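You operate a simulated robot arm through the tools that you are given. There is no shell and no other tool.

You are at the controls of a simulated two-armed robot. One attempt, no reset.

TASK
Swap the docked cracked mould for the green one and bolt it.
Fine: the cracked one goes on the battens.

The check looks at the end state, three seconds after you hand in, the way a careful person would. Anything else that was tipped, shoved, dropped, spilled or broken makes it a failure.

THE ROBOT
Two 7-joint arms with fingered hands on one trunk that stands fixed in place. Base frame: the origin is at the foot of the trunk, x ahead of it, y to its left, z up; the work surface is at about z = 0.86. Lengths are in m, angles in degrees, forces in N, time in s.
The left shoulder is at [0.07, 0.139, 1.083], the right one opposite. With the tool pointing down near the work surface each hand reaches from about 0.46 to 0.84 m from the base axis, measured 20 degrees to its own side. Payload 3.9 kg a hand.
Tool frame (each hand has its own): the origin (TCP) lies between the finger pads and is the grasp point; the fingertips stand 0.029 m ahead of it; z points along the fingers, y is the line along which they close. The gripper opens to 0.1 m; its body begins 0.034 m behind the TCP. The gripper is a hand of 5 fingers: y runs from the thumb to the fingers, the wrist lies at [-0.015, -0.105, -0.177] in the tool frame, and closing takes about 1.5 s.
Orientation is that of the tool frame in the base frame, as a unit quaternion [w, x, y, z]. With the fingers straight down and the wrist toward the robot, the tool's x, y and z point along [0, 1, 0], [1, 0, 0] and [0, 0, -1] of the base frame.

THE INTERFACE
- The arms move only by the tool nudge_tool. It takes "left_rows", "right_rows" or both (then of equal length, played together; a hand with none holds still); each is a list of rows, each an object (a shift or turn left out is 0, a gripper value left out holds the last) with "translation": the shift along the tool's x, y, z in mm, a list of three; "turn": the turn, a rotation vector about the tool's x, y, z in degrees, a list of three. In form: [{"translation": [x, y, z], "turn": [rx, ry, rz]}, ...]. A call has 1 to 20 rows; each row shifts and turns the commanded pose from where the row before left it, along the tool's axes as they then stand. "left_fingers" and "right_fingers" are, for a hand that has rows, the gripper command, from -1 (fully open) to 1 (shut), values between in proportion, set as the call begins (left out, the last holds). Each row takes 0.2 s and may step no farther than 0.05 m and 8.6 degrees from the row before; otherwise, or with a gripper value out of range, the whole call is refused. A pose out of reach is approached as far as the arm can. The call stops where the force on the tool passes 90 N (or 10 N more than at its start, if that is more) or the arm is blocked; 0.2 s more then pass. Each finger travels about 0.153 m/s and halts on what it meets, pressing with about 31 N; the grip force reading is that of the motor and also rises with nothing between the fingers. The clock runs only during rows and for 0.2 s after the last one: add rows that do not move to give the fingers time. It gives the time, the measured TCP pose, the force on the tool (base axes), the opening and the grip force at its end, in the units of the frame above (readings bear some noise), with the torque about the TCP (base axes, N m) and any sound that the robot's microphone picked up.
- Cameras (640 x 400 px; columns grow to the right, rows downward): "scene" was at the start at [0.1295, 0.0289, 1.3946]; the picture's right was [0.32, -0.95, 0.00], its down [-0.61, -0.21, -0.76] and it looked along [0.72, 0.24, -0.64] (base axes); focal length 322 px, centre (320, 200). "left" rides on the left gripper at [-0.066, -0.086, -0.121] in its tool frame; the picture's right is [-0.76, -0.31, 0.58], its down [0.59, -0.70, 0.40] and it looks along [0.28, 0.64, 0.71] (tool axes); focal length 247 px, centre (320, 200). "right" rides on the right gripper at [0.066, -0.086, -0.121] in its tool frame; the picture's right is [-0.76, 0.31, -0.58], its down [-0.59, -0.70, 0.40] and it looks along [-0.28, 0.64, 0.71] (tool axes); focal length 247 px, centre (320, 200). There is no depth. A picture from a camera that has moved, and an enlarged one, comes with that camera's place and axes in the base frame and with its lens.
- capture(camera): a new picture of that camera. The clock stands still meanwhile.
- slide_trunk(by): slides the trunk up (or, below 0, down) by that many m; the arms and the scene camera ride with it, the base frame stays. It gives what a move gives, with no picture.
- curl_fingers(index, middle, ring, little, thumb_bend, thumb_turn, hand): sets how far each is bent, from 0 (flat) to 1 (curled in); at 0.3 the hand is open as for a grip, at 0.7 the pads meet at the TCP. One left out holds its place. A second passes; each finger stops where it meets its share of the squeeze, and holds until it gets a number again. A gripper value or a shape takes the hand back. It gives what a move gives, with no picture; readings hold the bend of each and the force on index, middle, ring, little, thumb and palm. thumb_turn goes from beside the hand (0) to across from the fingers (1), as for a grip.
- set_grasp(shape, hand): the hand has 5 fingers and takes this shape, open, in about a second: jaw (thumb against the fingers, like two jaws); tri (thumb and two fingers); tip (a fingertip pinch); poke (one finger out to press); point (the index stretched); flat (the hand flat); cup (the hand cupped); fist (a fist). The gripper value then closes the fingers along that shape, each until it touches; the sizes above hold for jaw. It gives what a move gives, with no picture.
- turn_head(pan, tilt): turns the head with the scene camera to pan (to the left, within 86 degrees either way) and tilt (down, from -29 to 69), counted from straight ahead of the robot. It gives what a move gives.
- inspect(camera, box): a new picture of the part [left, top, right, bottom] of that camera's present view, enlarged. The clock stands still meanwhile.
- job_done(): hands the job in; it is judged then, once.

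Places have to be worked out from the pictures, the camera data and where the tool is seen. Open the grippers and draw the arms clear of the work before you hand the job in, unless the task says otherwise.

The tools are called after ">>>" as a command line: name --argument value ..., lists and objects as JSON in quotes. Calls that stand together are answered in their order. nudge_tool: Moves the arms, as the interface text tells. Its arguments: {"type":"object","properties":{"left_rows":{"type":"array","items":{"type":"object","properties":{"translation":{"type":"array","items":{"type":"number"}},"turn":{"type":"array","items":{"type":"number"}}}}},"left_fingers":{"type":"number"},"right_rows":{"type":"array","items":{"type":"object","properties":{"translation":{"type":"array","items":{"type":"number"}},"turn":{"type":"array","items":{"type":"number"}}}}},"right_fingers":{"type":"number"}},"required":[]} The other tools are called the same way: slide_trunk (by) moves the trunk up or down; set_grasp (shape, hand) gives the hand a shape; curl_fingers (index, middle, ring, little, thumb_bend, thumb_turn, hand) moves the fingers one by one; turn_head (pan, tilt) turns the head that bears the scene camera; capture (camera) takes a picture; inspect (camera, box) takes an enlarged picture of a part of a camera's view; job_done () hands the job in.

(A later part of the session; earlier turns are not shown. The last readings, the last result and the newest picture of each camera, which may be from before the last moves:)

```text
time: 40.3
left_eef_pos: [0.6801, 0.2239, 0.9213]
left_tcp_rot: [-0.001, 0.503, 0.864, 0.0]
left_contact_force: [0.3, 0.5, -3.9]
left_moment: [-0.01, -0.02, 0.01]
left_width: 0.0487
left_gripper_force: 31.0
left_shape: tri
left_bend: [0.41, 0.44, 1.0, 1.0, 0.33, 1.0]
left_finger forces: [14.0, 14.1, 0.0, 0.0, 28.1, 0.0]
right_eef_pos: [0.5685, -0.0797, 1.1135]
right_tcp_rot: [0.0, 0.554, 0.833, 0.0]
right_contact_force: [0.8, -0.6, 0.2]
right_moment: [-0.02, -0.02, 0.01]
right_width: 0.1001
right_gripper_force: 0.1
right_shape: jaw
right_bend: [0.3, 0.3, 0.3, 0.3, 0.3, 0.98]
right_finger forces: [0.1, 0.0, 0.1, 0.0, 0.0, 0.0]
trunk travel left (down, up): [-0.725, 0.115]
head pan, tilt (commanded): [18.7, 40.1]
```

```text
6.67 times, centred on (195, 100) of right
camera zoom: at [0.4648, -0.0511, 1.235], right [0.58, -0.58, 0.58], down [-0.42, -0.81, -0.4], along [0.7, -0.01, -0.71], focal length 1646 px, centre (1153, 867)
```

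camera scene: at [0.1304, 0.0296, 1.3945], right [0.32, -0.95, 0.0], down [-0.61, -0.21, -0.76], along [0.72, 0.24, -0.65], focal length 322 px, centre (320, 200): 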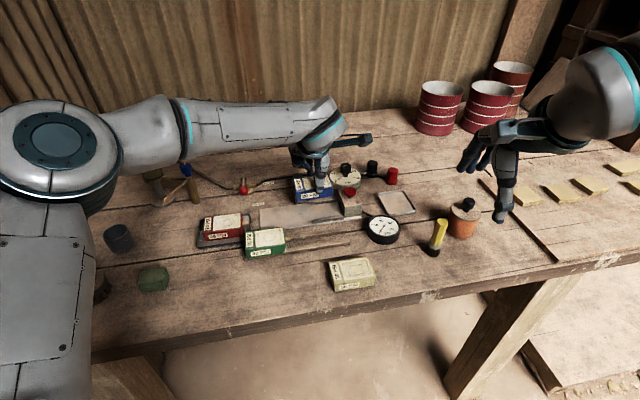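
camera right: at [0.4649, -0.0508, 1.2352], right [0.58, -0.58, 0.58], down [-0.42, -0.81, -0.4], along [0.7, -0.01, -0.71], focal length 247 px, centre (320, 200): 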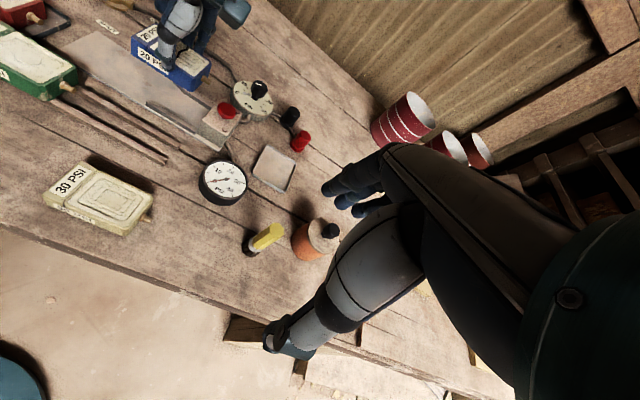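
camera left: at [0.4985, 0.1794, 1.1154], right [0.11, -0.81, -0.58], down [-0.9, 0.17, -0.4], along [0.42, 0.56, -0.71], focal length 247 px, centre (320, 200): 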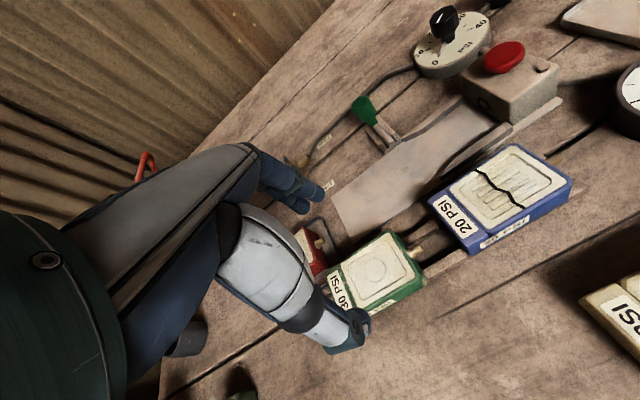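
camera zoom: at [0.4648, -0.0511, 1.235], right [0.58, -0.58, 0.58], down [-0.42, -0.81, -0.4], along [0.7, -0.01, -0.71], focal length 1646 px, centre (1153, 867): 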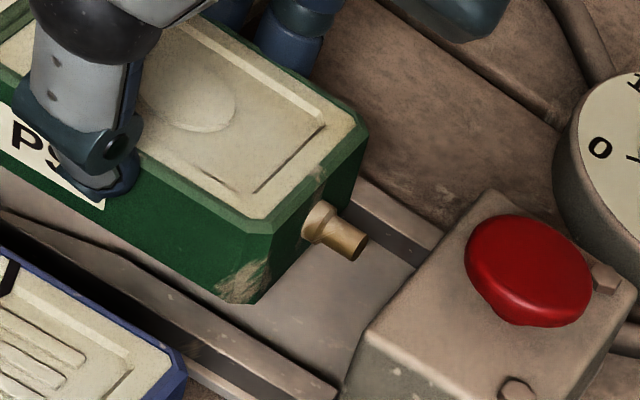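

Still carrying the full weight with no contact. I go on down in 1.5 mm steps.

>>> nudge_tool --left_rows '[{"translation": [0, 0, 1.5]}, {"translation": [0, 0, 1.5]}]'

>>> nudge_tool --left_rows '[{"translation": [0, 0, 1.5]}, {"translation": [0, 0, 1]}]'

>>> inspect --camera "scene" --box '[280, 160, 370, 235]'

>>> inspect --camera "right" --box '[130, 60, 230, 140]'

```text
time: 40.9
left_eef_pos: [0.6805, 0.224, 0.9183]
left_tcp_rot: [0.0, 0.503, 0.864, 0.0]
left_contact_force: [0.0, -0.1, -3.3]
left_moment: [-0.03, -0.02, -0.02]
left_width: 0.0487
left_gripper_force: 31.2
left_shape: tri
left_bend: [0.41, 0.44, 1.0, 1.0, 0.33, 1.0]
left_finger forces: [13.9, 14.1, 0.1, 0.1, 28.2, 0.1]
right_eef_pos: [0.5695, -0.0793, 1.1125]
right_tcp_rot: [-0.001, 0.554, 0.833, 0.0]
right_contact_force: [0.1, 0.0, 0.1]
right_moment: [-0.01, 0.03, -0.01]
right_width: 0.0999
right_gripper_force: 0.0
right_shape: jaw
right_bend: [0.3, 0.3, 0.3, 0.3, 0.3, 0.98]
right_finger forces: [0.1, 0.1, 0.0, 0.0, 0.1, 0.0]
trunk travel left (down, up): [-0.725, 0.115]
head pan, tilt (commanded): [18.7, 40.1]
```

```text
time: 41.5
left_eef_pos: [0.6804, 0.2244, 0.9158]
left_tcp_rot: [0.0, 0.504, 0.864, -0.001]
left_contact_force: [-1.0, -0.3, -3.3]
left_moment: [0.01, 0.0, 0.01]
left_width: 0.0486
left_gripper_force: 30.5
left_shape: tri
left_bend: [0.41, 0.44, 1.0, 1.0, 0.33, 1.0]
left_finger forces: [14.0, 14.1, 0.0, 0.1, 28.2, 0.0]
right_eef_pos: [0.5676, -0.0779, 1.1139]
right_tcp_rot: [0.0, 0.554, 0.832, 0.001]
right_contact_force: [-0.2, -0.5, 0.3]
right_moment: [-0.04, 0.02, 0.03]
right_width: 0.1
right_gripper_force: 0.0
right_shape: jaw
right_bend: [0.3, 0.3, 0.3, 0.3, 0.3, 0.98]
right_finger forces: [0.1, 0.0, 0.0, 0.1, 0.1, 0.1]
trunk travel left (down, up): [-0.725, 0.115]
head pan, tilt (commanded): [18.7, 40.1]
```

```text
5.33 times, centred on (325, 198) of scene
camera zoom: at [0.1301, 0.0291, 1.3945], right [0.32, -0.95, 0.0], down [-0.61, -0.21, -0.76], along [0.72, 0.24, -0.65], focal length 1716 px, centre (293, 213)
```

zoom: 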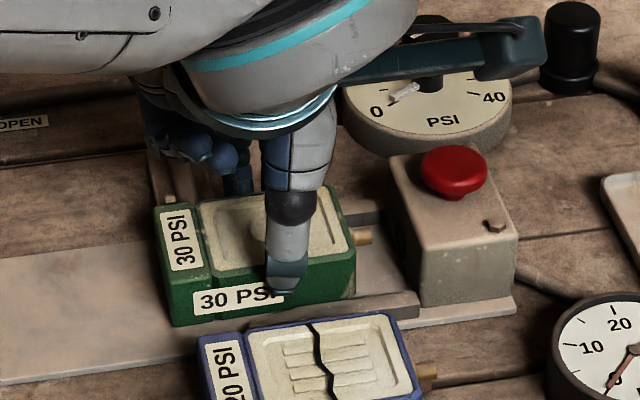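

```text
5.00 times, centred on (180, 100) of right
camera zoom: at [0.4648, -0.0511, 1.235], right [0.58, -0.58, 0.58], down [-0.42, -0.81, -0.4], along [0.7, -0.01, -0.71], focal length 1235 px, centre (1020, 700)
```

zoom: 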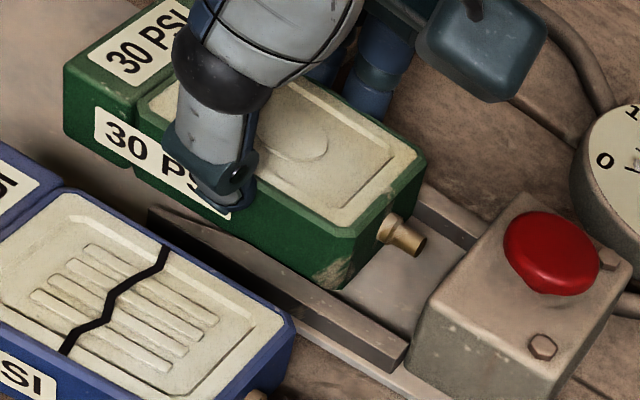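

It is slipping between the rails cleanly. I lower the last ~3 mm to the plate.

>>> nudge_tool --left_rows '[{"translation": [0, 0, 1]}, {"translation": [0, 0, 1]}]'

>>> nudge_tool --left_rows '[{"translation": [0, 0, 0.7]}, {"translation": [0, 0, 0]}]'

```text
time: 42.1
left_eef_pos: [0.6788, 0.2243, 0.9139]
left_tcp_rot: [0.0, 0.503, 0.864, 0.0]
left_contact_force: [-0.3, 0.1, -2.1]
left_moment: [-0.03, 0.0, 0.0]
left_width: 0.0483
left_gripper_force: 31.5
left_shape: tri
left_bend: [0.41, 0.44, 1.0, 1.0, 0.33, 1.0]
left_finger forces: [14.0, 14.0, 0.0, 0.0, 28.1, 0.0]
right_eef_pos: [0.5695, -0.0782, 1.1126]
right_tcp_rot: [-0.001, 0.554, 0.832, 0.0]
right_contact_force: [-0.6, -0.7, 0.0]
right_moment: [0.04, 0.0, -0.01]
right_width: 0.0995
right_gripper_force: 0.2
right_shape: jaw
right_bend: [0.3, 0.3, 0.3, 0.3, 0.3, 0.98]
right_finger forces: [0.1, 0.1, 0.0, 0.1, 0.0, 0.0]
trunk travel left (down, up): [-0.725, 0.115]
head pan, tilt (commanded): [18.7, 40.1]
```

```text
time: 42.7
left_eef_pos: [0.6798, 0.2239, 0.9144]
left_tcp_rot: [0.0, 0.502, 0.865, 0.001]
left_contact_force: [-0.3, -0.3, -3.0]
left_moment: [-0.04, 0.02, -0.03]
left_width: 0.0486
left_gripper_force: 31.5
left_shape: tri
left_bend: [0.41, 0.44, 1.0, 1.0, 0.33, 1.0]
left_finger forces: [14.0, 14.1, 0.0, 0.0, 28.1, 0.0]
right_eef_pos: [0.5692, -0.0787, 1.1118]
right_tcp_rot: [0.0, 0.555, 0.832, 0.001]
right_contact_force: [0.6, -0.4, 0.5]
right_moment: [0.0, 0.0, 0.01]
right_width: 0.0998
right_gripper_force: 0.1
right_shape: jaw
right_bend: [0.3, 0.3, 0.3, 0.3, 0.3, 0.98]
right_finger forces: [0.0, 0.0, 0.0, 0.1, 0.0, 0.1]
trunk travel left (down, up): [-0.725, 0.115]
head pan, tilt (commanded): [18.7, 40.1]
```

Still ~3 N carried, so not yet down. Continue in 0.7 mm steps until the weight is off.

>>> nudge_tool --left_rows '[{"translation": [0, 0, 0.7]}, {"translation": [0, 0, 0]}]'

>>> nudge_tool --left_rows '[{"translation": [0, 0, 0.7]}, {"translation": [0, 0, 0]}]'

```text
time: 43.3
left_eef_pos: [0.6796, 0.2244, 0.9125]
left_tcp_rot: [0.0, 0.503, 0.864, 0.0]
left_contact_force: [-0.3, 0.8, -2.4]
left_moment: [0.02, -0.02, 0.02]
left_width: 0.0485
left_gripper_force: 30.7
left_shape: tri
left_bend: [0.41, 0.44, 1.0, 1.0, 0.33, 1.0]
left_finger forces: [14.0, 14.1, 0.1, 0.0, 28.1, 0.0]
right_eef_pos: [0.5702, -0.0792, 1.1127]
right_tcp_rot: [-0.001, 0.554, 0.833, 0.0]
right_contact_force: [0.9, 0.3, -0.2]
right_moment: [0.01, -0.02, 0.02]
right_width: 0.0998
right_gripper_force: 0.1
right_shape: jaw
right_bend: [0.3, 0.3, 0.3, 0.3, 0.3, 0.98]
right_finger forces: [0.0, 0.1, 0.0, 0.0, 0.0, 0.0]
trunk travel left (down, up): [-0.725, 0.115]
head pan, tilt (commanded): [18.7, 40.1]
```

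```text
time: 43.9
left_eef_pos: [0.6798, 0.2241, 0.9108]
left_tcp_rot: [0.0, 0.503, 0.864, 0.0]
left_contact_force: [0.3, 0.0, -2.9]
left_moment: [0.02, -0.01, -0.02]
left_width: 0.0488
left_gripper_force: 31.2
left_shape: tri
left_bend: [0.41, 0.44, 1.0, 1.0, 0.33, 1.0]
left_finger forces: [14.1, 14.2, 0.0, 0.0, 28.1, 0.1]
right_eef_pos: [0.5684, -0.0789, 1.1123]
right_tcp_rot: [0.0, 0.554, 0.833, -0.001]
right_contact_force: [-0.3, 0.3, 1.1]
right_moment: [-0.01, 0.0, 0.02]
right_width: 0.0997
right_gripper_force: 0.0
right_shape: jaw
right_bend: [0.3, 0.3, 0.3, 0.3, 0.3, 0.98]
right_finger forces: [0.0, 0.1, 0.0, 0.0, 0.0, 0.1]
trunk travel left (down, up): [-0.725, 0.115]
head pan, tilt (commanded): [18.7, 40.1]
```

Still 2.9 N. I look at the gaps under the mould and fingertips before going lower.

>>> inspect --camera "scene" --box '[295, 185, 355, 230]'

>>> inspect --camera "right" --box '[140, 70, 210, 130]'

>>> inspect --camera "left" --box '[340, 180, 470, 320]'

```text
8.89 times, centred on (325, 208) of scene
camera zoom: at [0.13, 0.029, 1.3946], right [0.32, -0.95, 0.0], down [-0.61, -0.21, -0.76], along [0.72, 0.24, -0.64], focal length 2859 px, centre (276, 133)
```

zoom: 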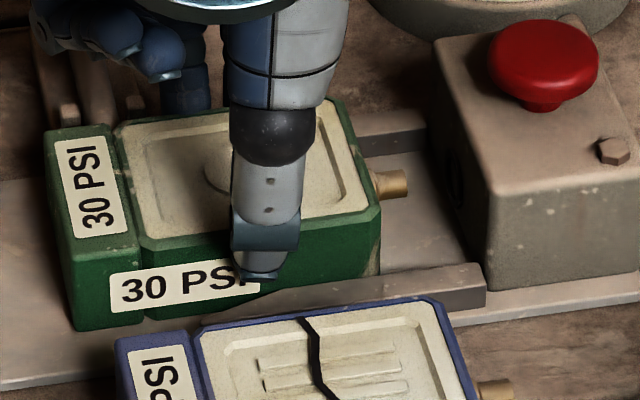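

```text
6.67 times, centred on (175, 100) of right
camera zoom: at [0.4648, -0.0511, 1.235], right [0.58, -0.58, 0.58], down [-0.42, -0.81, -0.4], along [0.7, -0.01, -0.71], focal length 1646 px, centre (1287, 867)
```

zoom: 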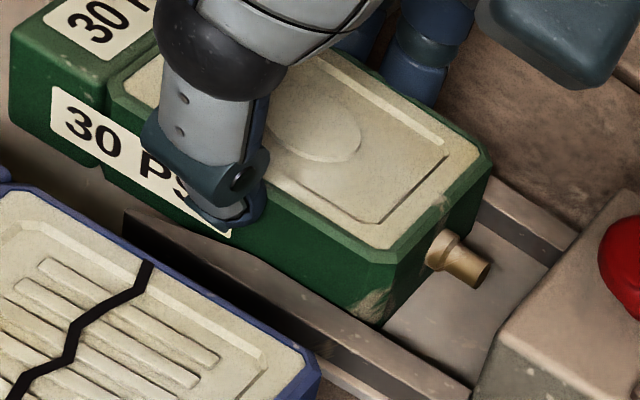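

```text
2.86 times, centred on (405, 250) of left
camera zoom: at [0.6387, 0.1244, 1.0329], right [0.11, -0.81, -0.58], down [-0.9, 0.16, -0.4], along [0.42, 0.56, -0.71], focal length 706 px, centre (77, 57)
```

zoom: 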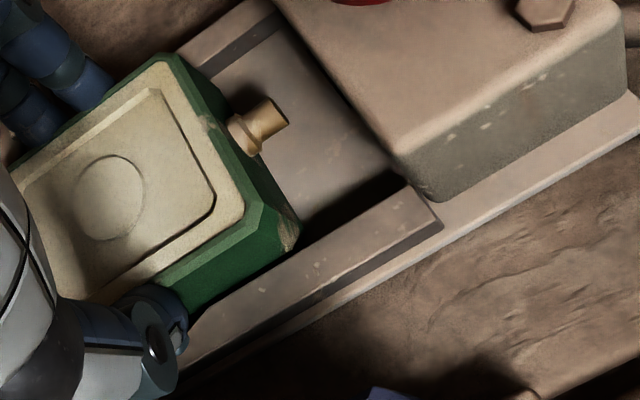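

It's near the plate with the thumb still above the rail. I keep lowering in half-millimetre steps.

>>> nudge_tool --left_rows '[{"translation": [0, 0, 0.5]}, {"translation": [0, 0, 0]}]'

>>> nudge_tool --left_rows '[{"translation": [0, 0, 0.5]}, {"translation": [0, 0, 0]}]'

>>> nudge_tool --left_rows '[{"translation": [0, 0, 0.5]}, {"translation": [0, 0, 0]}]'

```text
time: 44.5
left_eef_pos: [0.6807, 0.2234, 0.9111]
left_tcp_rot: [0.0, 0.504, 0.864, 0.0]
left_contact_force: [0.4, 0.0, -3.5]
left_moment: [0.04, -0.01, -0.01]
left_width: 0.0482
left_gripper_force: 31.2
left_shape: tri
left_bend: [0.41, 0.44, 1.0, 1.0, 0.33, 1.0]
left_finger forces: [13.9, 14.2, 0.1, 0.0, 28.2, 0.1]
right_eef_pos: [0.5685, -0.0786, 1.1135]
right_tcp_rot: [0.0, 0.554, 0.832, 0.0]
right_contact_force: [0.0, 0.0, -0.1]
right_moment: [-0.03, -0.03, 0.0]
right_width: 0.0999
right_gripper_force: 0.0
right_shape: jaw
right_bend: [0.3, 0.3, 0.3, 0.3, 0.3, 0.98]
right_finger forces: [0.1, 0.1, 0.1, 0.0, 0.0, 0.1]
trunk travel left (down, up): [-0.725, 0.115]
head pan, tilt (commanded): [18.7, 40.1]
```

```text
time: 45.1
left_eef_pos: [0.679, 0.2234, 0.9121]
left_tcp_rot: [0.001, 0.503, 0.864, 0.001]
left_contact_force: [1.6, 1.3, -0.3]
left_moment: [0.05, -0.08, -0.04]
left_width: 0.0489
left_gripper_force: 31.2
left_shape: tri
left_bend: [0.41, 0.44, 1.0, 1.0, 0.33, 1.0]
left_finger forces: [14.3, 14.7, 0.0, 0.0, 28.1, 0.0]
right_eef_pos: [0.5692, -0.0785, 1.1141]
right_tcp_rot: [0.0, 0.555, 0.832, 0.0]
right_contact_force: [-0.1, -0.4, 0.1]
right_moment: [-0.01, 0.0, -0.01]
right_width: 0.0997
right_gripper_force: 0.0
right_shape: jaw
right_bend: [0.3, 0.3, 0.3, 0.3, 0.3, 0.98]
right_finger forces: [0.0, 0.0, 0.1, 0.1, 0.1, 0.1]
trunk travel left (down, up): [-0.725, 0.115]
head pan, tilt (commanded): [18.7, 40.1]
```

```text
time: 45.7
left_eef_pos: [0.6812, 0.2243, 0.912]
left_tcp_rot: [0.001, 0.503, 0.864, 0.0]
left_contact_force: [1.2, -0.2, 2.4]
left_moment: [0.01, -0.06, -0.02]
left_width: 0.0486
left_gripper_force: 30.7
left_shape: tri
left_bend: [0.41, 0.44, 1.0, 1.0, 0.33, 1.0]
left_finger forces: [14.7, 15.4, 0.0, 0.0, 28.4, 0.1]
right_eef_pos: [0.5682, -0.0795, 1.114]
right_tcp_rot: [0.0, 0.554, 0.833, 0.0]
right_contact_force: [0.0, 0.9, 0.0]
right_moment: [-0.01, -0.01, -0.02]
right_width: 0.1
right_gripper_force: 0.1
right_shape: jaw
right_bend: [0.3, 0.3, 0.3, 0.3, 0.3, 0.98]
right_finger forces: [0.0, 0.1, 0.0, 0.0, 0.1, 0.1]
trunk travel left (down, up): [-0.725, 0.115]
head pan, tilt (commanded): [18.7, 40.1]
```

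The mould is down on the plate (+2.4 N). I ease up half a millimetre and slide it toward the block in small steps, watching the forces.

>>> nudge_tool --left_rows '[{"translation": [0, 0, -0.5]}, {"translation": [-2, 0, 0]}, {"translation": [-2, 0, 0]}, {"translation": [-2, 0, 0]}, {"translation": [0, 0, 0]}]'

>>> inspect --camera "right" --box '[140, 70, 210, 130]'

>>> inspect --camera "left" --box '[340, 180, 470, 320]'

```text
time: 46.9
left_eef_pos: [0.6838, 0.2192, 0.9116]
left_tcp_rot: [0.0, 0.503, 0.864, -0.001]
left_contact_force: [-0.7, 1.2, 3.0]
left_moment: [0.12, -0.05, 0.0]
left_width: 0.0486
left_gripper_force: 31.0
left_shape: tri
left_bend: [0.41, 0.44, 1.0, 1.0, 0.33, 1.0]
left_finger forces: [14.1, 14.9, 0.0, 0.0, 29.3, 0.0]
right_eef_pos: [0.5674, -0.0791, 1.1142]
right_tcp_rot: [0.0, 0.554, 0.832, 0.0]
right_contact_force: [-0.8, -0.3, 0.1]
right_moment: [0.0, 0.02, 0.0]
right_width: 0.0999
right_gripper_force: 0.0
right_shape: jaw
right_bend: [0.3, 0.3, 0.3, 0.3, 0.3, 0.98]
right_finger forces: [0.1, 0.0, 0.1, 0.0, 0.0, 0.0]
trunk travel left (down, up): [-0.725, 0.115]
head pan, tilt (commanded): [18.7, 40.1]
```

```text
6.67 times, centred on (175, 100) of right
camera zoom: at [0.4637, -0.051, 1.2355], right [0.57, -0.58, 0.58], down [-0.42, -0.81, -0.4], along [0.7, -0.01, -0.71], focal length 1646 px, centre (1287, 867)
```

zoom: 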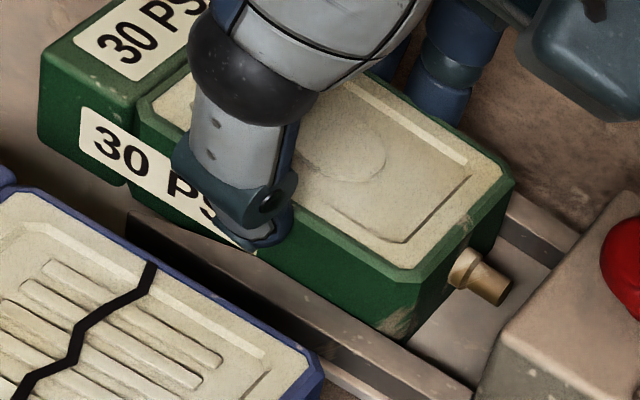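

```text
2.86 times, centred on (405, 250) of left
camera zoom: at [0.6412, 0.1188, 1.0323], right [0.11, -0.81, -0.58], down [-0.9, 0.16, -0.4], along [0.42, 0.56, -0.71], focal length 706 px, centre (77, 57)
```

zoom: 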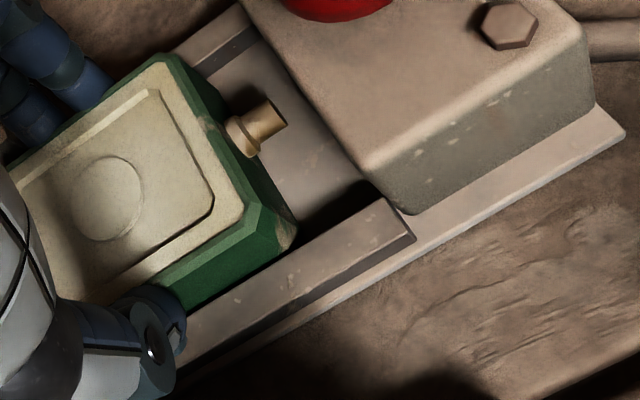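

It slides with little resistance; I ease up another 0.4 mm and continue toward the socket.

>>> nudge_tool --left_rows '[{"translation": [0, 0, -0.4]}, {"translation": [-2, 0, 0]}, {"translation": [-2, 0, 0]}, {"translation": [-2, 0, 0]}, {"translation": [-2, 0, 0]}, {"translation": [0, 0, 0]}]'

>>> inspect --camera "right" --box '[140, 70, 210, 130]'

>>> inspect --camera "left" --box '[340, 180, 470, 320]'

```text
time: 48.3
left_eef_pos: [0.6879, 0.2119, 0.9116]
left_tcp_rot: [0.001, 0.503, 0.864, 0.001]
left_contact_force: [-0.7, -0.1, -0.1]
left_moment: [0.05, -0.06, 0.01]
left_width: 0.0487
left_gripper_force: 30.5
left_shape: tri
left_bend: [0.41, 0.44, 1.0, 1.0, 0.33, 1.0]
left_finger forces: [14.0, 14.8, 0.0, 0.1, 29.3, 0.1]
right_eef_pos: [0.5682, -0.0795, 1.1136]
right_tcp_rot: [0.0, 0.554, 0.833, 0.0]
right_contact_force: [0.1, -0.4, 0.3]
right_moment: [-0.03, -0.01, -0.01]
right_width: 0.1001
right_gripper_force: 0.0
right_shape: jaw
right_bend: [0.3, 0.3, 0.3, 0.3, 0.3, 0.98]
right_finger forces: [0.0, 0.0, 0.0, 0.0, 0.0, 0.0]
trunk travel left (down, up): [-0.725, 0.115]
head pan, tilt (commanded): [18.7, 40.1]
```

```text
6.67 times, centred on (175, 100) of right
camera zoom: at [0.4642, -0.0511, 1.2353], right [0.58, -0.58, 0.58], down [-0.42, -0.81, -0.4], along [0.7, -0.01, -0.71], focal length 1646 px, centre (1287, 867)
```

zoom: 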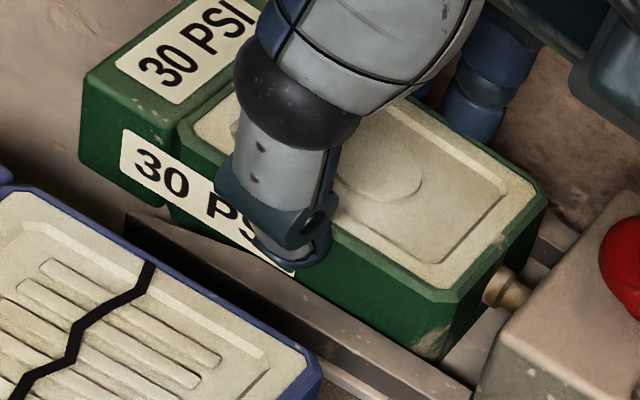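

```text
2.86 times, centred on (405, 250) of left
camera zoom: at [0.6464, 0.1118, 1.0324], right [0.11, -0.81, -0.58], down [-0.9, 0.16, -0.4], along [0.42, 0.56, -0.71], focal length 706 px, centre (77, 57)
```

zoom: 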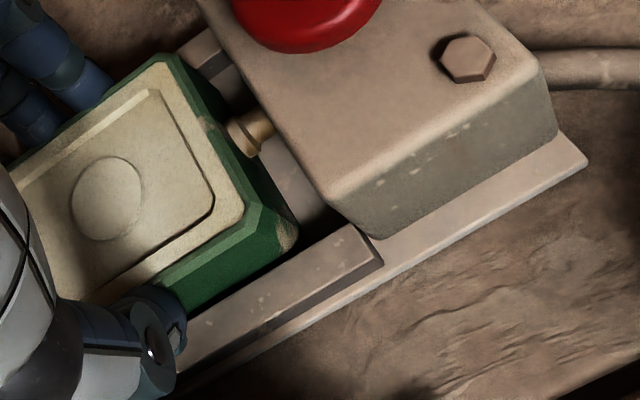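

The nipple is entering the socket with no resistance. I push on 8 mm, then check.

>>> nudge_tool --left_rows '[{"translation": [-2, 0, 0]}, {"translation": [-2, 0, 0]}, {"translation": [-2, 0, 0]}, {"translation": [-2, 0, 0]}, {"translation": [0, 0, 0]}]'

>>> inspect --camera "left" --box '[340, 180, 470, 320]'

>>> inspect --camera "scene" --box '[290, 160, 380, 235]'

```text
time: 49.5
left_eef_pos: [0.6917, 0.2053, 0.911]
left_tcp_rot: [0.001, 0.503, 0.864, 0.0]
left_contact_force: [-0.8, 1.2, 1.0]
left_moment: [0.05, -0.03, 0.02]
left_width: 0.0487
left_gripper_force: 31.0
left_shape: tri
left_bend: [0.41, 0.44, 1.0, 1.0, 0.33, 1.0]
left_finger forces: [14.3, 15.1, 0.1, 0.0, 29.4, 0.0]
right_eef_pos: [0.567, -0.0779, 1.1133]
right_tcp_rot: [0.0, 0.554, 0.832, 0.0]
right_contact_force: [-0.1, 0.0, 0.2]
right_moment: [0.0, -0.01, 0.03]
right_width: 0.0998
right_gripper_force: 0.1
right_shape: jaw
right_bend: [0.3, 0.3, 0.3, 0.3, 0.3, 0.98]
right_finger forces: [0.0, 0.0, 0.0, 0.1, 0.1, 0.1]
trunk travel left (down, up): [-0.725, 0.115]
head pan, tilt (commanded): [18.7, 40.1]
```

```text
2.86 times, centred on (405, 250) of left
camera zoom: at [0.6492, 0.1054, 1.0324], right [0.11, -0.81, -0.58], down [-0.9, 0.16, -0.4], along [0.42, 0.56, -0.71], focal length 706 px, centre (77, 57)
```

zoom: 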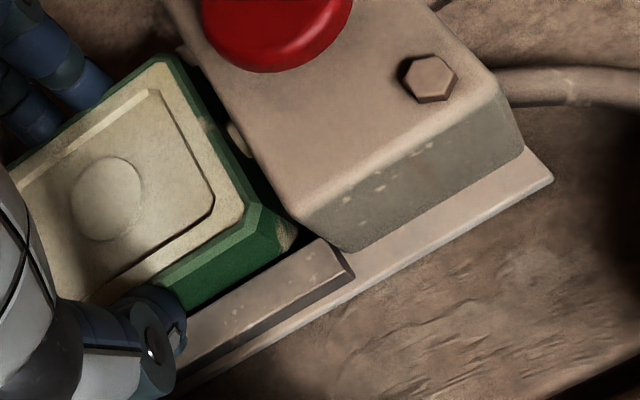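

```text
5.33 times, centred on (335, 198) of scene
camera zoom: at [0.1292, 0.029, 1.3946], right [0.32, -0.95, 0.0], down [-0.61, -0.21, -0.76], along [0.72, 0.24, -0.64], focal length 1716 px, centre (240, 213)
```

zoom: 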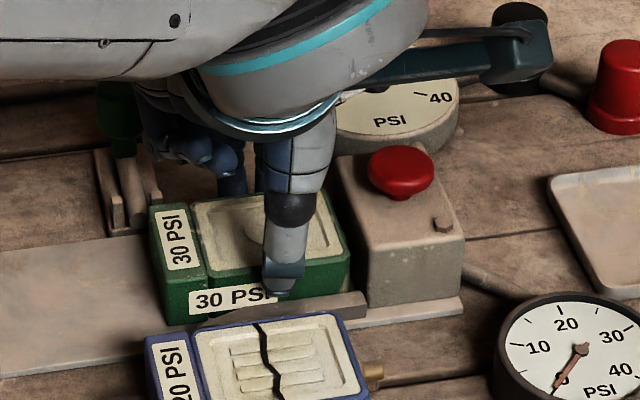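

About 4–5 mm of gap remains before the block. I push on in 1 mm steps until it seats.

>>> nudge_tool --left_rows '[{"translation": [-1, 0, 0]}, {"translation": [-1, 0, 0]}, {"translation": [-1, 0, 0]}, {"translation": [0, 0, 0]}]'

>>> nudge_tool --left_rows '[{"translation": [-1, 0, 0]}, {"translation": [0, 0, 0]}]'

>>> inspect --camera "left" --box '[340, 180, 470, 320]'

>>> inspect --camera "scene" --box '[290, 160, 380, 235]'

```text
time: 50.5
left_eef_pos: [0.6917, 0.202, 0.9118]
left_tcp_rot: [0.0, 0.504, 0.864, 0.0]
left_contact_force: [-0.1, 0.4, 0.8]
left_moment: [0.08, -0.03, 0.07]
left_width: 0.0483
left_gripper_force: 30.8
left_shape: tri
left_bend: [0.41, 0.44, 1.0, 1.0, 0.33, 1.0]
left_finger forces: [14.3, 15.1, 0.0, 0.0, 29.4, 0.0]
right_eef_pos: [0.5685, -0.0784, 1.1148]
right_tcp_rot: [0.001, 0.553, 0.833, -0.001]
right_contact_force: [-0.2, 0.2, 0.4]
right_moment: [0.03, -0.01, 0.0]
right_width: 0.0997
right_gripper_force: 0.1
right_shape: jaw
right_bend: [0.3, 0.3, 0.3, 0.3, 0.3, 0.98]
right_finger forces: [0.0, 0.0, 0.0, 0.0, 0.1, 0.0]
trunk travel left (down, up): [-0.725, 0.115]
head pan, tilt (commanded): [18.7, 40.1]
```

```text
time: 51.1
left_eef_pos: [0.6922, 0.2016, 0.9113]
left_tcp_rot: [0.0, 0.503, 0.864, 0.0]
left_contact_force: [-0.5, 1.0, -0.3]
left_moment: [0.03, -0.05, 0.03]
left_width: 0.0485
left_gripper_force: 31.1
left_shape: tri
left_bend: [0.41, 0.44, 1.0, 1.0, 0.33, 1.0]
left_finger forces: [14.3, 15.1, 0.0, 0.0, 29.4, 0.0]
right_eef_pos: [0.5671, -0.079, 1.114]
right_tcp_rot: [0.0, 0.555, 0.832, 0.001]
right_contact_force: [-0.6, -1.4, 0.1]
right_moment: [0.01, -0.01, 0.0]
right_width: 0.1
right_gripper_force: 0.1
right_shape: jaw
right_bend: [0.3, 0.3, 0.3, 0.3, 0.3, 0.98]
right_finger forces: [0.0, 0.0, 0.0, 0.0, 0.0, 0.0]
trunk travel left (down, up): [-0.725, 0.115]
head pan, tilt (commanded): [18.7, 40.1]
```

```text
2.86 times, centred on (405, 250) of left
camera zoom: at [0.6505, 0.1016, 1.0324], right [0.11, -0.81, -0.58], down [-0.9, 0.16, -0.4], along [0.42, 0.56, -0.71], focal length 706 px, centre (77, 57)
```

zoom: 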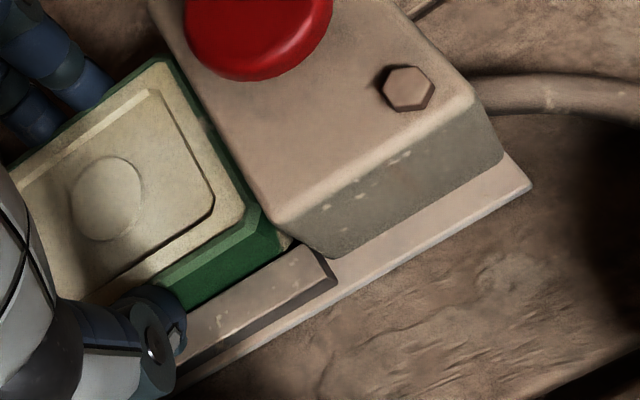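

```text
5.33 times, centred on (335, 198) of scene
camera zoom: at [0.1294, 0.0291, 1.3946], right [0.32, -0.95, 0.0], down [-0.61, -0.21, -0.76], along [0.72, 0.24, -0.64], focal length 1716 px, centre (240, 213)
```

zoom: 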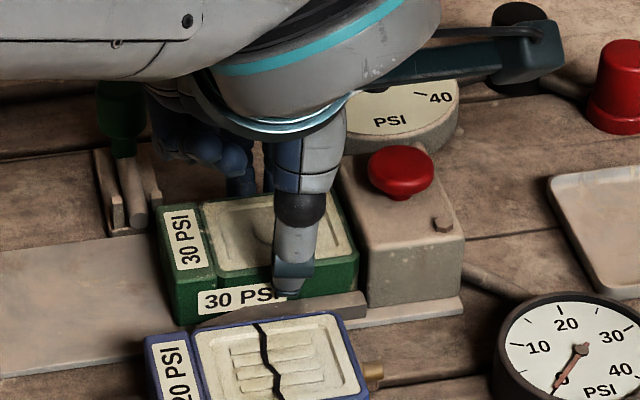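

It now looks like the blue did when docked. I give it small further pushes to feel the seat.

>>> nudge_tool --left_rows '[{"translation": [-1, 0, 0]}, {"translation": [0, 0, 0]}]'

>>> nudge_tool --left_rows '[{"translation": [-1, 0, 0]}, {"translation": [0, 0, 0]}]'

```text
time: 51.7
left_eef_pos: [0.6928, 0.1999, 0.9122]
left_tcp_rot: [-0.001, 0.503, 0.864, 0.0]
left_contact_force: [-1.2, 0.6, -0.9]
left_moment: [0.09, -0.02, -0.01]
left_width: 0.0485
left_gripper_force: 31.0
left_shape: tri
left_bend: [0.41, 0.44, 1.0, 1.0, 0.33, 1.0]
left_finger forces: [14.3, 15.0, 0.0, 0.0, 29.5, 0.0]
right_eef_pos: [0.5693, -0.0795, 1.1139]
right_tcp_rot: [0.0, 0.555, 0.832, -0.001]
right_contact_force: [-0.5, -0.6, 0.6]
right_moment: [0.0, 0.01, -0.02]
right_width: 0.0999
right_gripper_force: 0.1
right_shape: jaw
right_bend: [0.3, 0.3, 0.3, 0.3, 0.3, 0.98]
right_finger forces: [0.0, 0.0, 0.0, 0.0, 0.1, 0.0]
trunk travel left (down, up): [-0.725, 0.115]
head pan, tilt (commanded): [18.7, 40.1]
```

```text
time: 52.3
left_eef_pos: [0.6924, 0.2002, 0.9121]
left_tcp_rot: [0.001, 0.503, 0.864, -0.001]
left_contact_force: [-2.7, 2.7, -0.4]
left_moment: [0.07, 0.03, 0.06]
left_width: 0.0488
left_gripper_force: 30.8
left_shape: tri
left_bend: [0.41, 0.44, 1.0, 1.0, 0.33, 1.0]
left_finger forces: [14.0, 14.8, 0.1, 0.0, 29.9, 0.0]
right_eef_pos: [0.5684, -0.0781, 1.1131]
right_tcp_rot: [0.0, 0.554, 0.833, 0.0]
right_contact_force: [-0.4, 0.5, -0.5]
right_moment: [0.0, -0.02, 0.03]
right_width: 0.0996
right_gripper_force: 0.1
right_shape: jaw
right_bend: [0.3, 0.3, 0.3, 0.3, 0.3, 0.98]
right_finger forces: [0.0, 0.0, 0.1, 0.1, 0.1, 0.1]
trunk travel left (down, up): [-0.725, 0.115]
head pan, tilt (commanded): [18.7, 40.1]
```

Resistance begins (≈3.7 N back along the dock axis) right at blue's docked position. One more millimetre confirms whether it is the seat.

>>> nudge_tool --left_rows '[{"translation": [-1, 0, 0]}, {"translation": [0, 0, 0]}]'

>>> inspect --camera "scene" --box '[290, 160, 380, 235]'

>>> inspect --camera "left" --box '[340, 180, 470, 320]'

>>> inspect --camera "right" --box '[120, 50, 230, 140]'

```text
time: 52.9
left_eef_pos: [0.6939, 0.1989, 0.9118]
left_tcp_rot: [0.0, 0.502, 0.865, 0.0]
left_contact_force: [-4.9, 4.9, -1.9]
left_moment: [0.11, 0.0, 0.11]
left_width: 0.0488
left_gripper_force: 31.0
left_shape: tri
left_bend: [0.41, 0.44, 1.0, 1.0, 0.33, 1.0]
left_finger forces: [14.0, 14.8, 0.1, 0.1, 30.2, 0.0]
right_eef_pos: [0.5678, -0.0773, 1.1148]
right_tcp_rot: [0.001, 0.554, 0.832, 0.0]
right_contact_force: [0.1, 0.1, -0.7]
right_moment: [0.05, -0.01, -0.03]
right_width: 0.0999
right_gripper_force: 0.0
right_shape: jaw
right_bend: [0.3, 0.3, 0.3, 0.3, 0.3, 0.98]
right_finger forces: [0.0, 0.0, 0.0, 0.1, 0.0, 0.0]
trunk travel left (down, up): [-0.725, 0.115]
head pan, tilt (commanded): [18.7, 40.1]
```

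```text
5.33 times, centred on (335, 198) of scene
camera zoom: at [0.1288, 0.03, 1.3946], right [0.32, -0.95, 0.0], down [-0.61, -0.21, -0.76], along [0.72, 0.24, -0.64], focal length 1716 px, centre (240, 213)
```

zoom: 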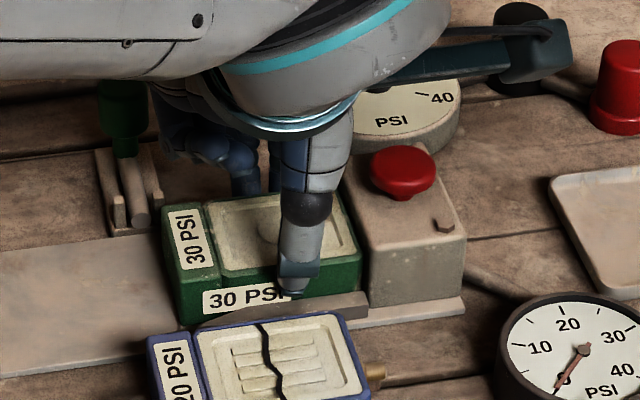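

```text
2.86 times, centred on (405, 250) of left
camera zoom: at [0.6518, 0.0998, 1.0326], right [0.11, -0.81, -0.58], down [-0.9, 0.16, -0.4], along [0.42, 0.56, -0.71], focal length 706 px, centre (77, 57)
```

zoom: 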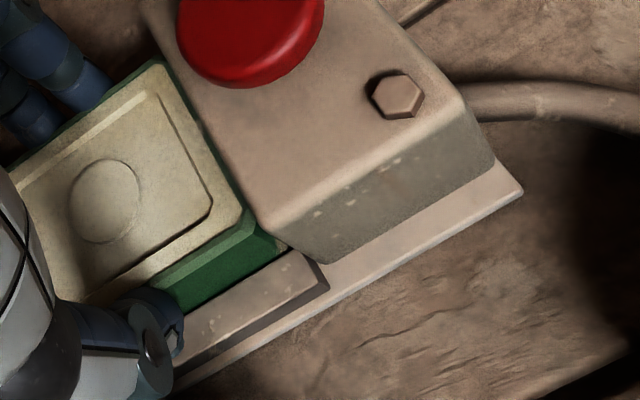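

```text
4.44 times, centred on (175, 95) of right
camera zoom: at [0.4637, -0.0501, 1.2355], right [0.58, -0.58, 0.58], down [-0.42, -0.81, -0.4], along [0.7, -0.01, -0.71], focal length 1098 px, centre (964, 667)
```

zoom: 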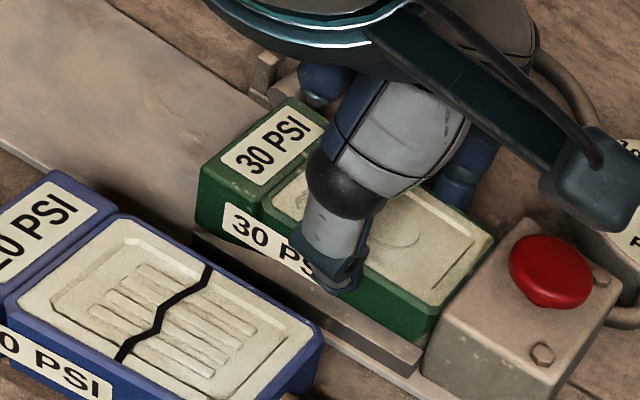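

Seated: about 7 N of resistance and the mould face is flush with the block. I relieve the push slightly and open only a little (the blue mould is close to the thumb side), then lift.

>>> nudge_tool --left_rows '[{"translation": [0.8, 0, 0]}, {"translation": [0, 0, 0]}]'

>>> nudge_tool --left_rows '[{"translation": [0, 0, 0]}, {"translation": [0, 0, 0]}, {"translation": [0, 0, 0]}, {"translation": [0, 0, 0]}]' --left_fingers -0.3

>>> inspect --camera "scene" --box '[290, 160, 380, 235]'

>>> inspect --camera "right" --box '[120, 50, 230, 140]'

```text
time: 53.5
left_eef_pos: [0.6929, 0.1989, 0.9122]
left_tcp_rot: [0.0, 0.503, 0.864, 0.0]
left_contact_force: [-4.2, 4.8, -2.0]
left_moment: [0.08, 0.04, 0.1]
left_width: 0.0486
left_gripper_force: 30.9
left_shape: tri
left_bend: [0.41, 0.44, 1.0, 1.0, 0.33, 1.0]
left_finger forces: [14.2, 14.8, 0.1, 0.1, 30.1, 0.0]
right_eef_pos: [0.5679, -0.0788, 1.1143]
right_tcp_rot: [0.0, 0.554, 0.833, 0.0]
right_contact_force: [0.0, 0.5, 0.1]
right_moment: [0.0, 0.0, -0.02]
right_width: 0.0998
right_gripper_force: 0.0
right_shape: jaw
right_bend: [0.3, 0.3, 0.3, 0.3, 0.3, 0.98]
right_finger forces: [0.0, 0.0, 0.0, 0.0, 0.0, 0.0]
trunk travel left (down, up): [-0.725, 0.115]
head pan, tilt (commanded): [18.7, 40.1]
```

```text
time: 54.5
left_eef_pos: [0.6937, 0.199, 0.9109]
left_tcp_rot: [0.0, 0.503, 0.865, 0.001]
left_contact_force: [0.5, -0.1, 0.0]
left_moment: [-0.05, 0.0, -0.02]
left_width: 0.065
left_gripper_force: 0.0
left_shape: tri
left_bend: [0.4, 0.37, 0.99, 0.99, 0.31, 0.99]
left_finger forces: [0.0, 0.0, 0.0, 0.0, 0.1, 0.0]
right_eef_pos: [0.5691, -0.0793, 1.1131]
right_tcp_rot: [0.001, 0.554, 0.832, -0.001]
right_contact_force: [-0.7, 0.2, 0.1]
right_moment: [-0.02, -0.01, 0.01]
right_width: 0.0998
right_gripper_force: 0.1
right_shape: jaw
right_bend: [0.3, 0.3, 0.3, 0.3, 0.3, 0.98]
right_finger forces: [0.1, 0.0, 0.1, 0.0, 0.1, 0.0]
trunk travel left (down, up): [-0.725, 0.115]
head pan, tilt (commanded): [18.7, 40.1]
```

```text
5.33 times, centred on (335, 198) of scene
camera zoom: at [0.1296, 0.0287, 1.3946], right [0.32, -0.95, 0.0], down [-0.61, -0.21, -0.76], along [0.72, 0.24, -0.64], focal length 1716 px, centre (240, 213)
```

zoom: 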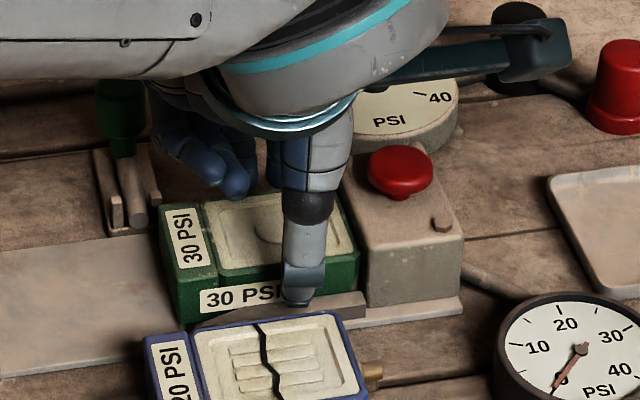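

```text
4.44 times, centred on (175, 95) of right
camera zoom: at [0.4644, -0.0514, 1.2352], right [0.58, -0.58, 0.58], down [-0.42, -0.81, -0.4], along [0.7, -0.01, -0.71], focal length 1098 px, centre (964, 667)
```

zoom: 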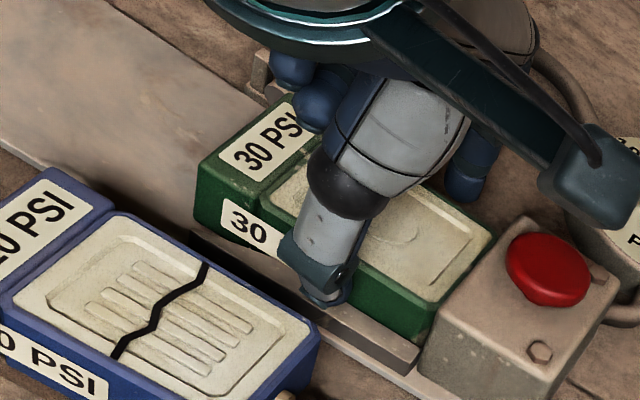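

The green mould stays seated after release. I lift straight up and move over to the bolt knob (now near (0.737, 0.292)) to pull it back across.

>>> nudge_tool --left_rows '[{"translation": [0, 0, -15]}, {"translation": [0, 0, -25]}, {"translation": [0, 0, -30]}, {"translation": [20, 28, 0]}, {"translation": [20, 28, 0]}, {"translation": [19.5, 28, 0]}, {"translation": [0, 0, 0]}]'

>>> inspect --camera "scene" --box '[250, 110, 380, 230]'

>>> inspect --camera "right" --box '[80, 0, 260, 140]'

>>> inspect --camera "left" --box '[240, 160, 480, 380]'

```text
time: 56.1
left_eef_pos: [0.7346, 0.2923, 0.982]
left_tcp_rot: [0.0, 0.504, 0.864, 0.0]
left_contact_force: [0.6, -0.2, -0.2]
left_moment: [0.04, 0.02, 0.01]
left_width: 0.065
left_gripper_force: 0.1
left_shape: tri
left_bend: [0.4, 0.37, 0.99, 0.99, 0.3, 0.99]
left_finger forces: [0.0, 0.1, 0.1, 0.0, 0.0, 0.0]
right_eef_pos: [0.5682, -0.0791, 1.1144]
right_tcp_rot: [0.0, 0.555, 0.832, 0.0]
right_contact_force: [0.3, 0.1, -0.3]
right_moment: [0.04, -0.03, 0.02]
right_width: 0.0996
right_gripper_force: 0.1
right_shape: jaw
right_bend: [0.3, 0.3, 0.3, 0.3, 0.3, 0.98]
right_finger forces: [0.0, 0.0, 0.0, 0.0, 0.0, 0.0]
trunk travel left (down, up): [-0.725, 0.115]
head pan, tilt (commanded): [18.7, 40.1]
```

```text
3.33 times, centred on (315, 170) of scene
camera zoom: at [0.1295, 0.0284, 1.3946], right [0.32, -0.95, 0.0], down [-0.61, -0.21, -0.76], along [0.72, 0.24, -0.64], focal length 1072 px, centre (337, 300)
```

zoom: 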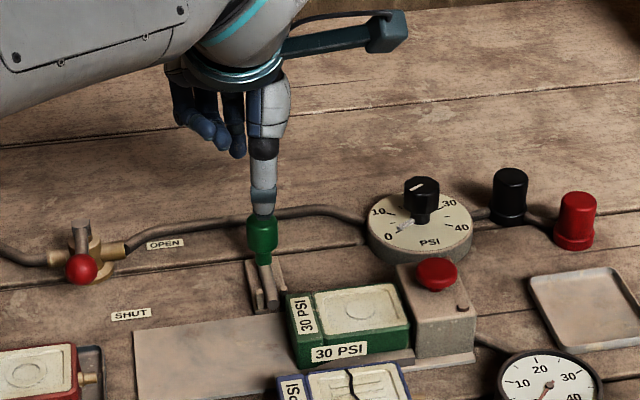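

```text
2.86 times, centred on (170, 70) of right
camera zoom: at [0.4643, -0.0516, 1.2352], right [0.58, -0.58, 0.58], down [-0.42, -0.81, -0.4], along [0.7, -0.01, -0.71], focal length 706 px, centre (749, 571)
```

zoom: 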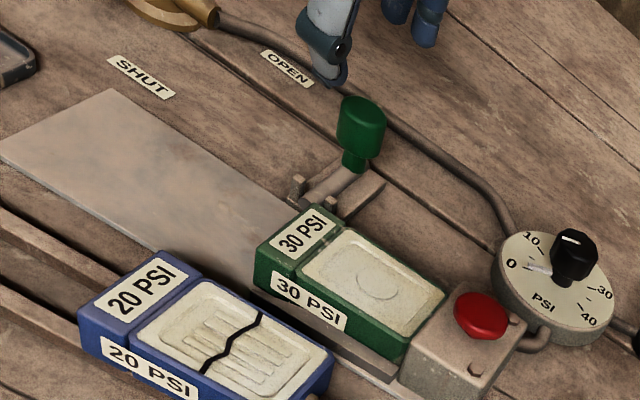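

```text
1.82 times, centred on (360, 270) of left
camera zoom: at [0.6928, 0.1933, 1.1024], right [0.11, -0.81, -0.58], down [-0.9, 0.16, -0.4], along [0.42, 0.56, -0.71], focal length 449 px, centre (247, 73)
```

zoom: 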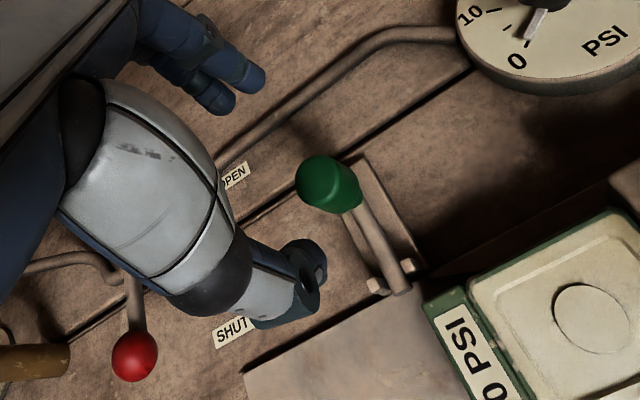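

The green mould is flush in its dock and the knob sits under the hand (about 4–5 mm toward −x of the tool). I centre on it and descend to straddle it.

>>> nudge_tool --left_rows '[{"translation": [-4, 0, 0]}, {"translation": [0, 0, 20]}, {"translation": [0, 0, 20]}, {"translation": [0, 0, 10]}, {"translation": [0, 0, 0]}]'

>>> inspect --camera "scene" --box '[260, 120, 360, 220]'

>>> inspect --camera "right" --box '[130, 0, 250, 100]'

>>> inspect --camera "left" --box '[240, 160, 480, 380]'

```text
time: 57.3
left_eef_pos: [0.7379, 0.2895, 0.9312]
left_tcp_rot: [0.0, 0.504, 0.864, -0.001]
left_contact_force: [0.8, -0.3, 0.3]
left_moment: [0.02, 0.02, 0.01]
left_width: 0.0647
left_gripper_force: 0.1
left_shape: tri
left_bend: [0.4, 0.37, 0.99, 0.99, 0.3, 0.99]
left_finger forces: [0.0, 0.0, 0.1, 0.1, 0.1, 0.0]
right_eef_pos: [0.568, -0.0791, 1.1142]
right_tcp_rot: [-0.001, 0.554, 0.832, 0.0]
right_contact_force: [-0.2, 0.1, 1.2]
right_moment: [-0.03, 0.0, 0.02]
right_width: 0.0999
right_gripper_force: 0.1
right_shape: jaw
right_bend: [0.3, 0.3, 0.3, 0.3, 0.3, 0.98]
right_finger forces: [0.0, 0.0, 0.0, 0.1, 0.0, 0.1]
trunk travel left (down, up): [-0.725, 0.115]
head pan, tilt (commanded): [18.7, 40.1]
```

```text
4.00 times, centred on (310, 170) of scene
camera zoom: at [0.1295, 0.0289, 1.3946], right [0.32, -0.95, 0.0], down [-0.61, -0.21, -0.76], along [0.72, 0.24, -0.64], focal length 1287 px, centre (360, 320)
```

zoom: 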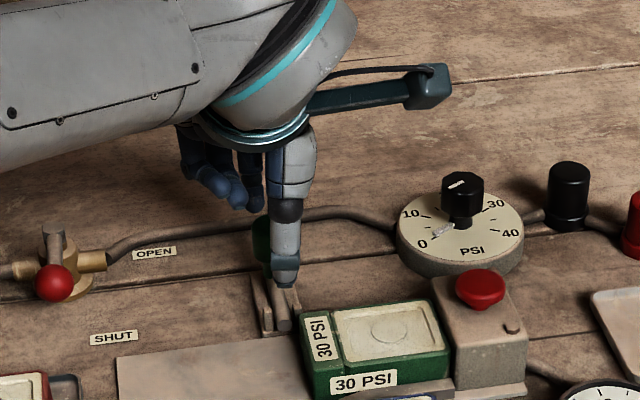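

```text
4.00 times, centred on (190, 50) of right
camera zoom: at [0.4643, -0.0512, 1.2352], right [0.58, -0.58, 0.58], down [-0.42, -0.81, -0.4], along [0.7, -0.01, -0.71], focal length 988 px, centre (840, 800)
```

zoom: 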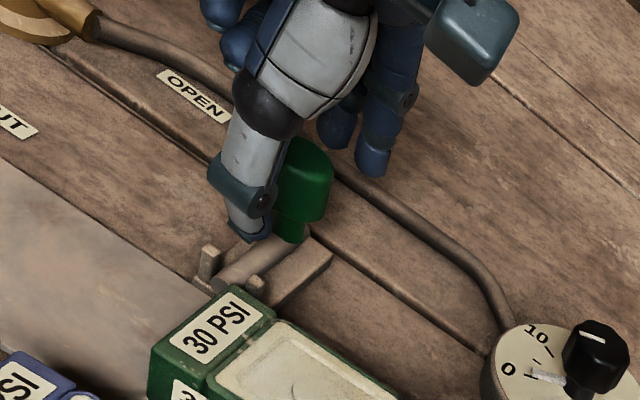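

```text
1.82 times, centred on (360, 270) of left
camera zoom: at [0.6967, 0.1894, 1.0523], right [0.11, -0.81, -0.58], down [-0.9, 0.16, -0.4], along [0.42, 0.56, -0.71], focal length 449 px, centre (247, 73)
```

zoom: 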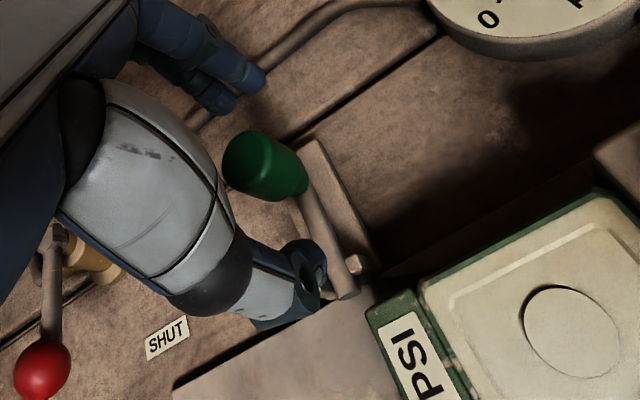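

The knob stands between the thumb and the two fingers. I draw the hand back toward the robot (tool −y) until the fingers pick up the knob.

>>> nudge_tool --left_rows '[{"translation": [0, -5, 0]}, {"translation": [0, -5, 0]}, {"translation": [0, -4, 0]}, {"translation": [0, -4, 0]}, {"translation": [0, -4, 0]}, {"translation": [0, 0, 0]}]'

>>> inspect --camera "right" --box '[130, 0, 250, 100]'

>>> inspect --camera "left" --box '[240, 160, 480, 380]'

```text
time: 58.7
left_eef_pos: [0.7208, 0.2787, 0.9313]
left_tcp_rot: [0.0, 0.503, 0.864, -0.001]
left_contact_force: [-0.4, 0.8, -0.5]
left_moment: [0.0, -0.04, -0.01]
left_width: 0.0649
left_gripper_force: 0.0
left_shape: tri
left_bend: [0.4, 0.37, 0.99, 0.99, 0.3, 0.99]
left_finger forces: [0.0, 0.1, 0.1, 0.1, 0.0, 0.0]
right_eef_pos: [0.5681, -0.0801, 1.1141]
right_tcp_rot: [0.0, 0.554, 0.833, 0.0]
right_contact_force: [0.5, -0.2, -0.4]
right_moment: [-0.01, 0.02, -0.02]
right_width: 0.1001
right_gripper_force: 0.2
right_shape: jaw
right_bend: [0.3, 0.3, 0.3, 0.3, 0.3, 0.98]
right_finger forces: [0.1, 0.0, 0.0, 0.1, 0.0, 0.0]
trunk travel left (down, up): [-0.725, 0.115]
head pan, tilt (commanded): [18.7, 40.1]
```

```text
4.00 times, centred on (190, 50) of right
camera zoom: at [0.4644, -0.0512, 1.2352], right [0.58, -0.58, 0.58], down [-0.42, -0.81, -0.4], along [0.7, -0.01, -0.71], focal length 988 px, centre (840, 800)
```

zoom: 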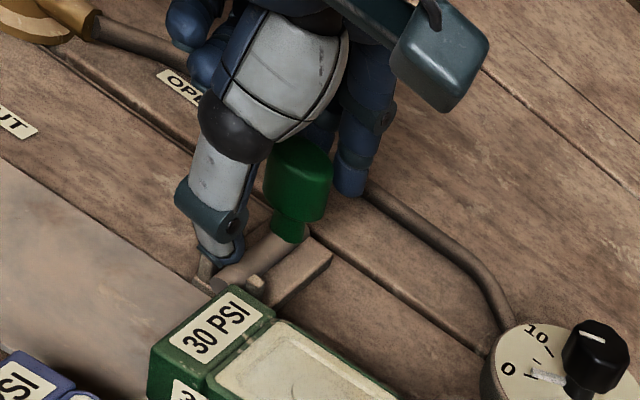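

```text
1.82 times, centred on (360, 270) of left
camera zoom: at [0.6791, 0.1788, 1.0519], right [0.11, -0.81, -0.58], down [-0.9, 0.16, -0.4], along [0.42, 0.56, -0.71], focal length 449 px, centre (247, 73)
```

zoom: 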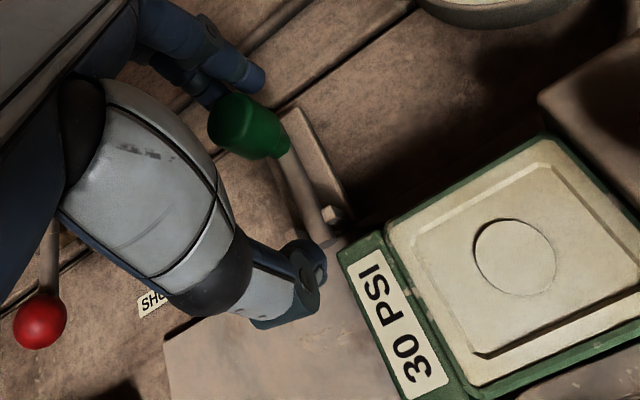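

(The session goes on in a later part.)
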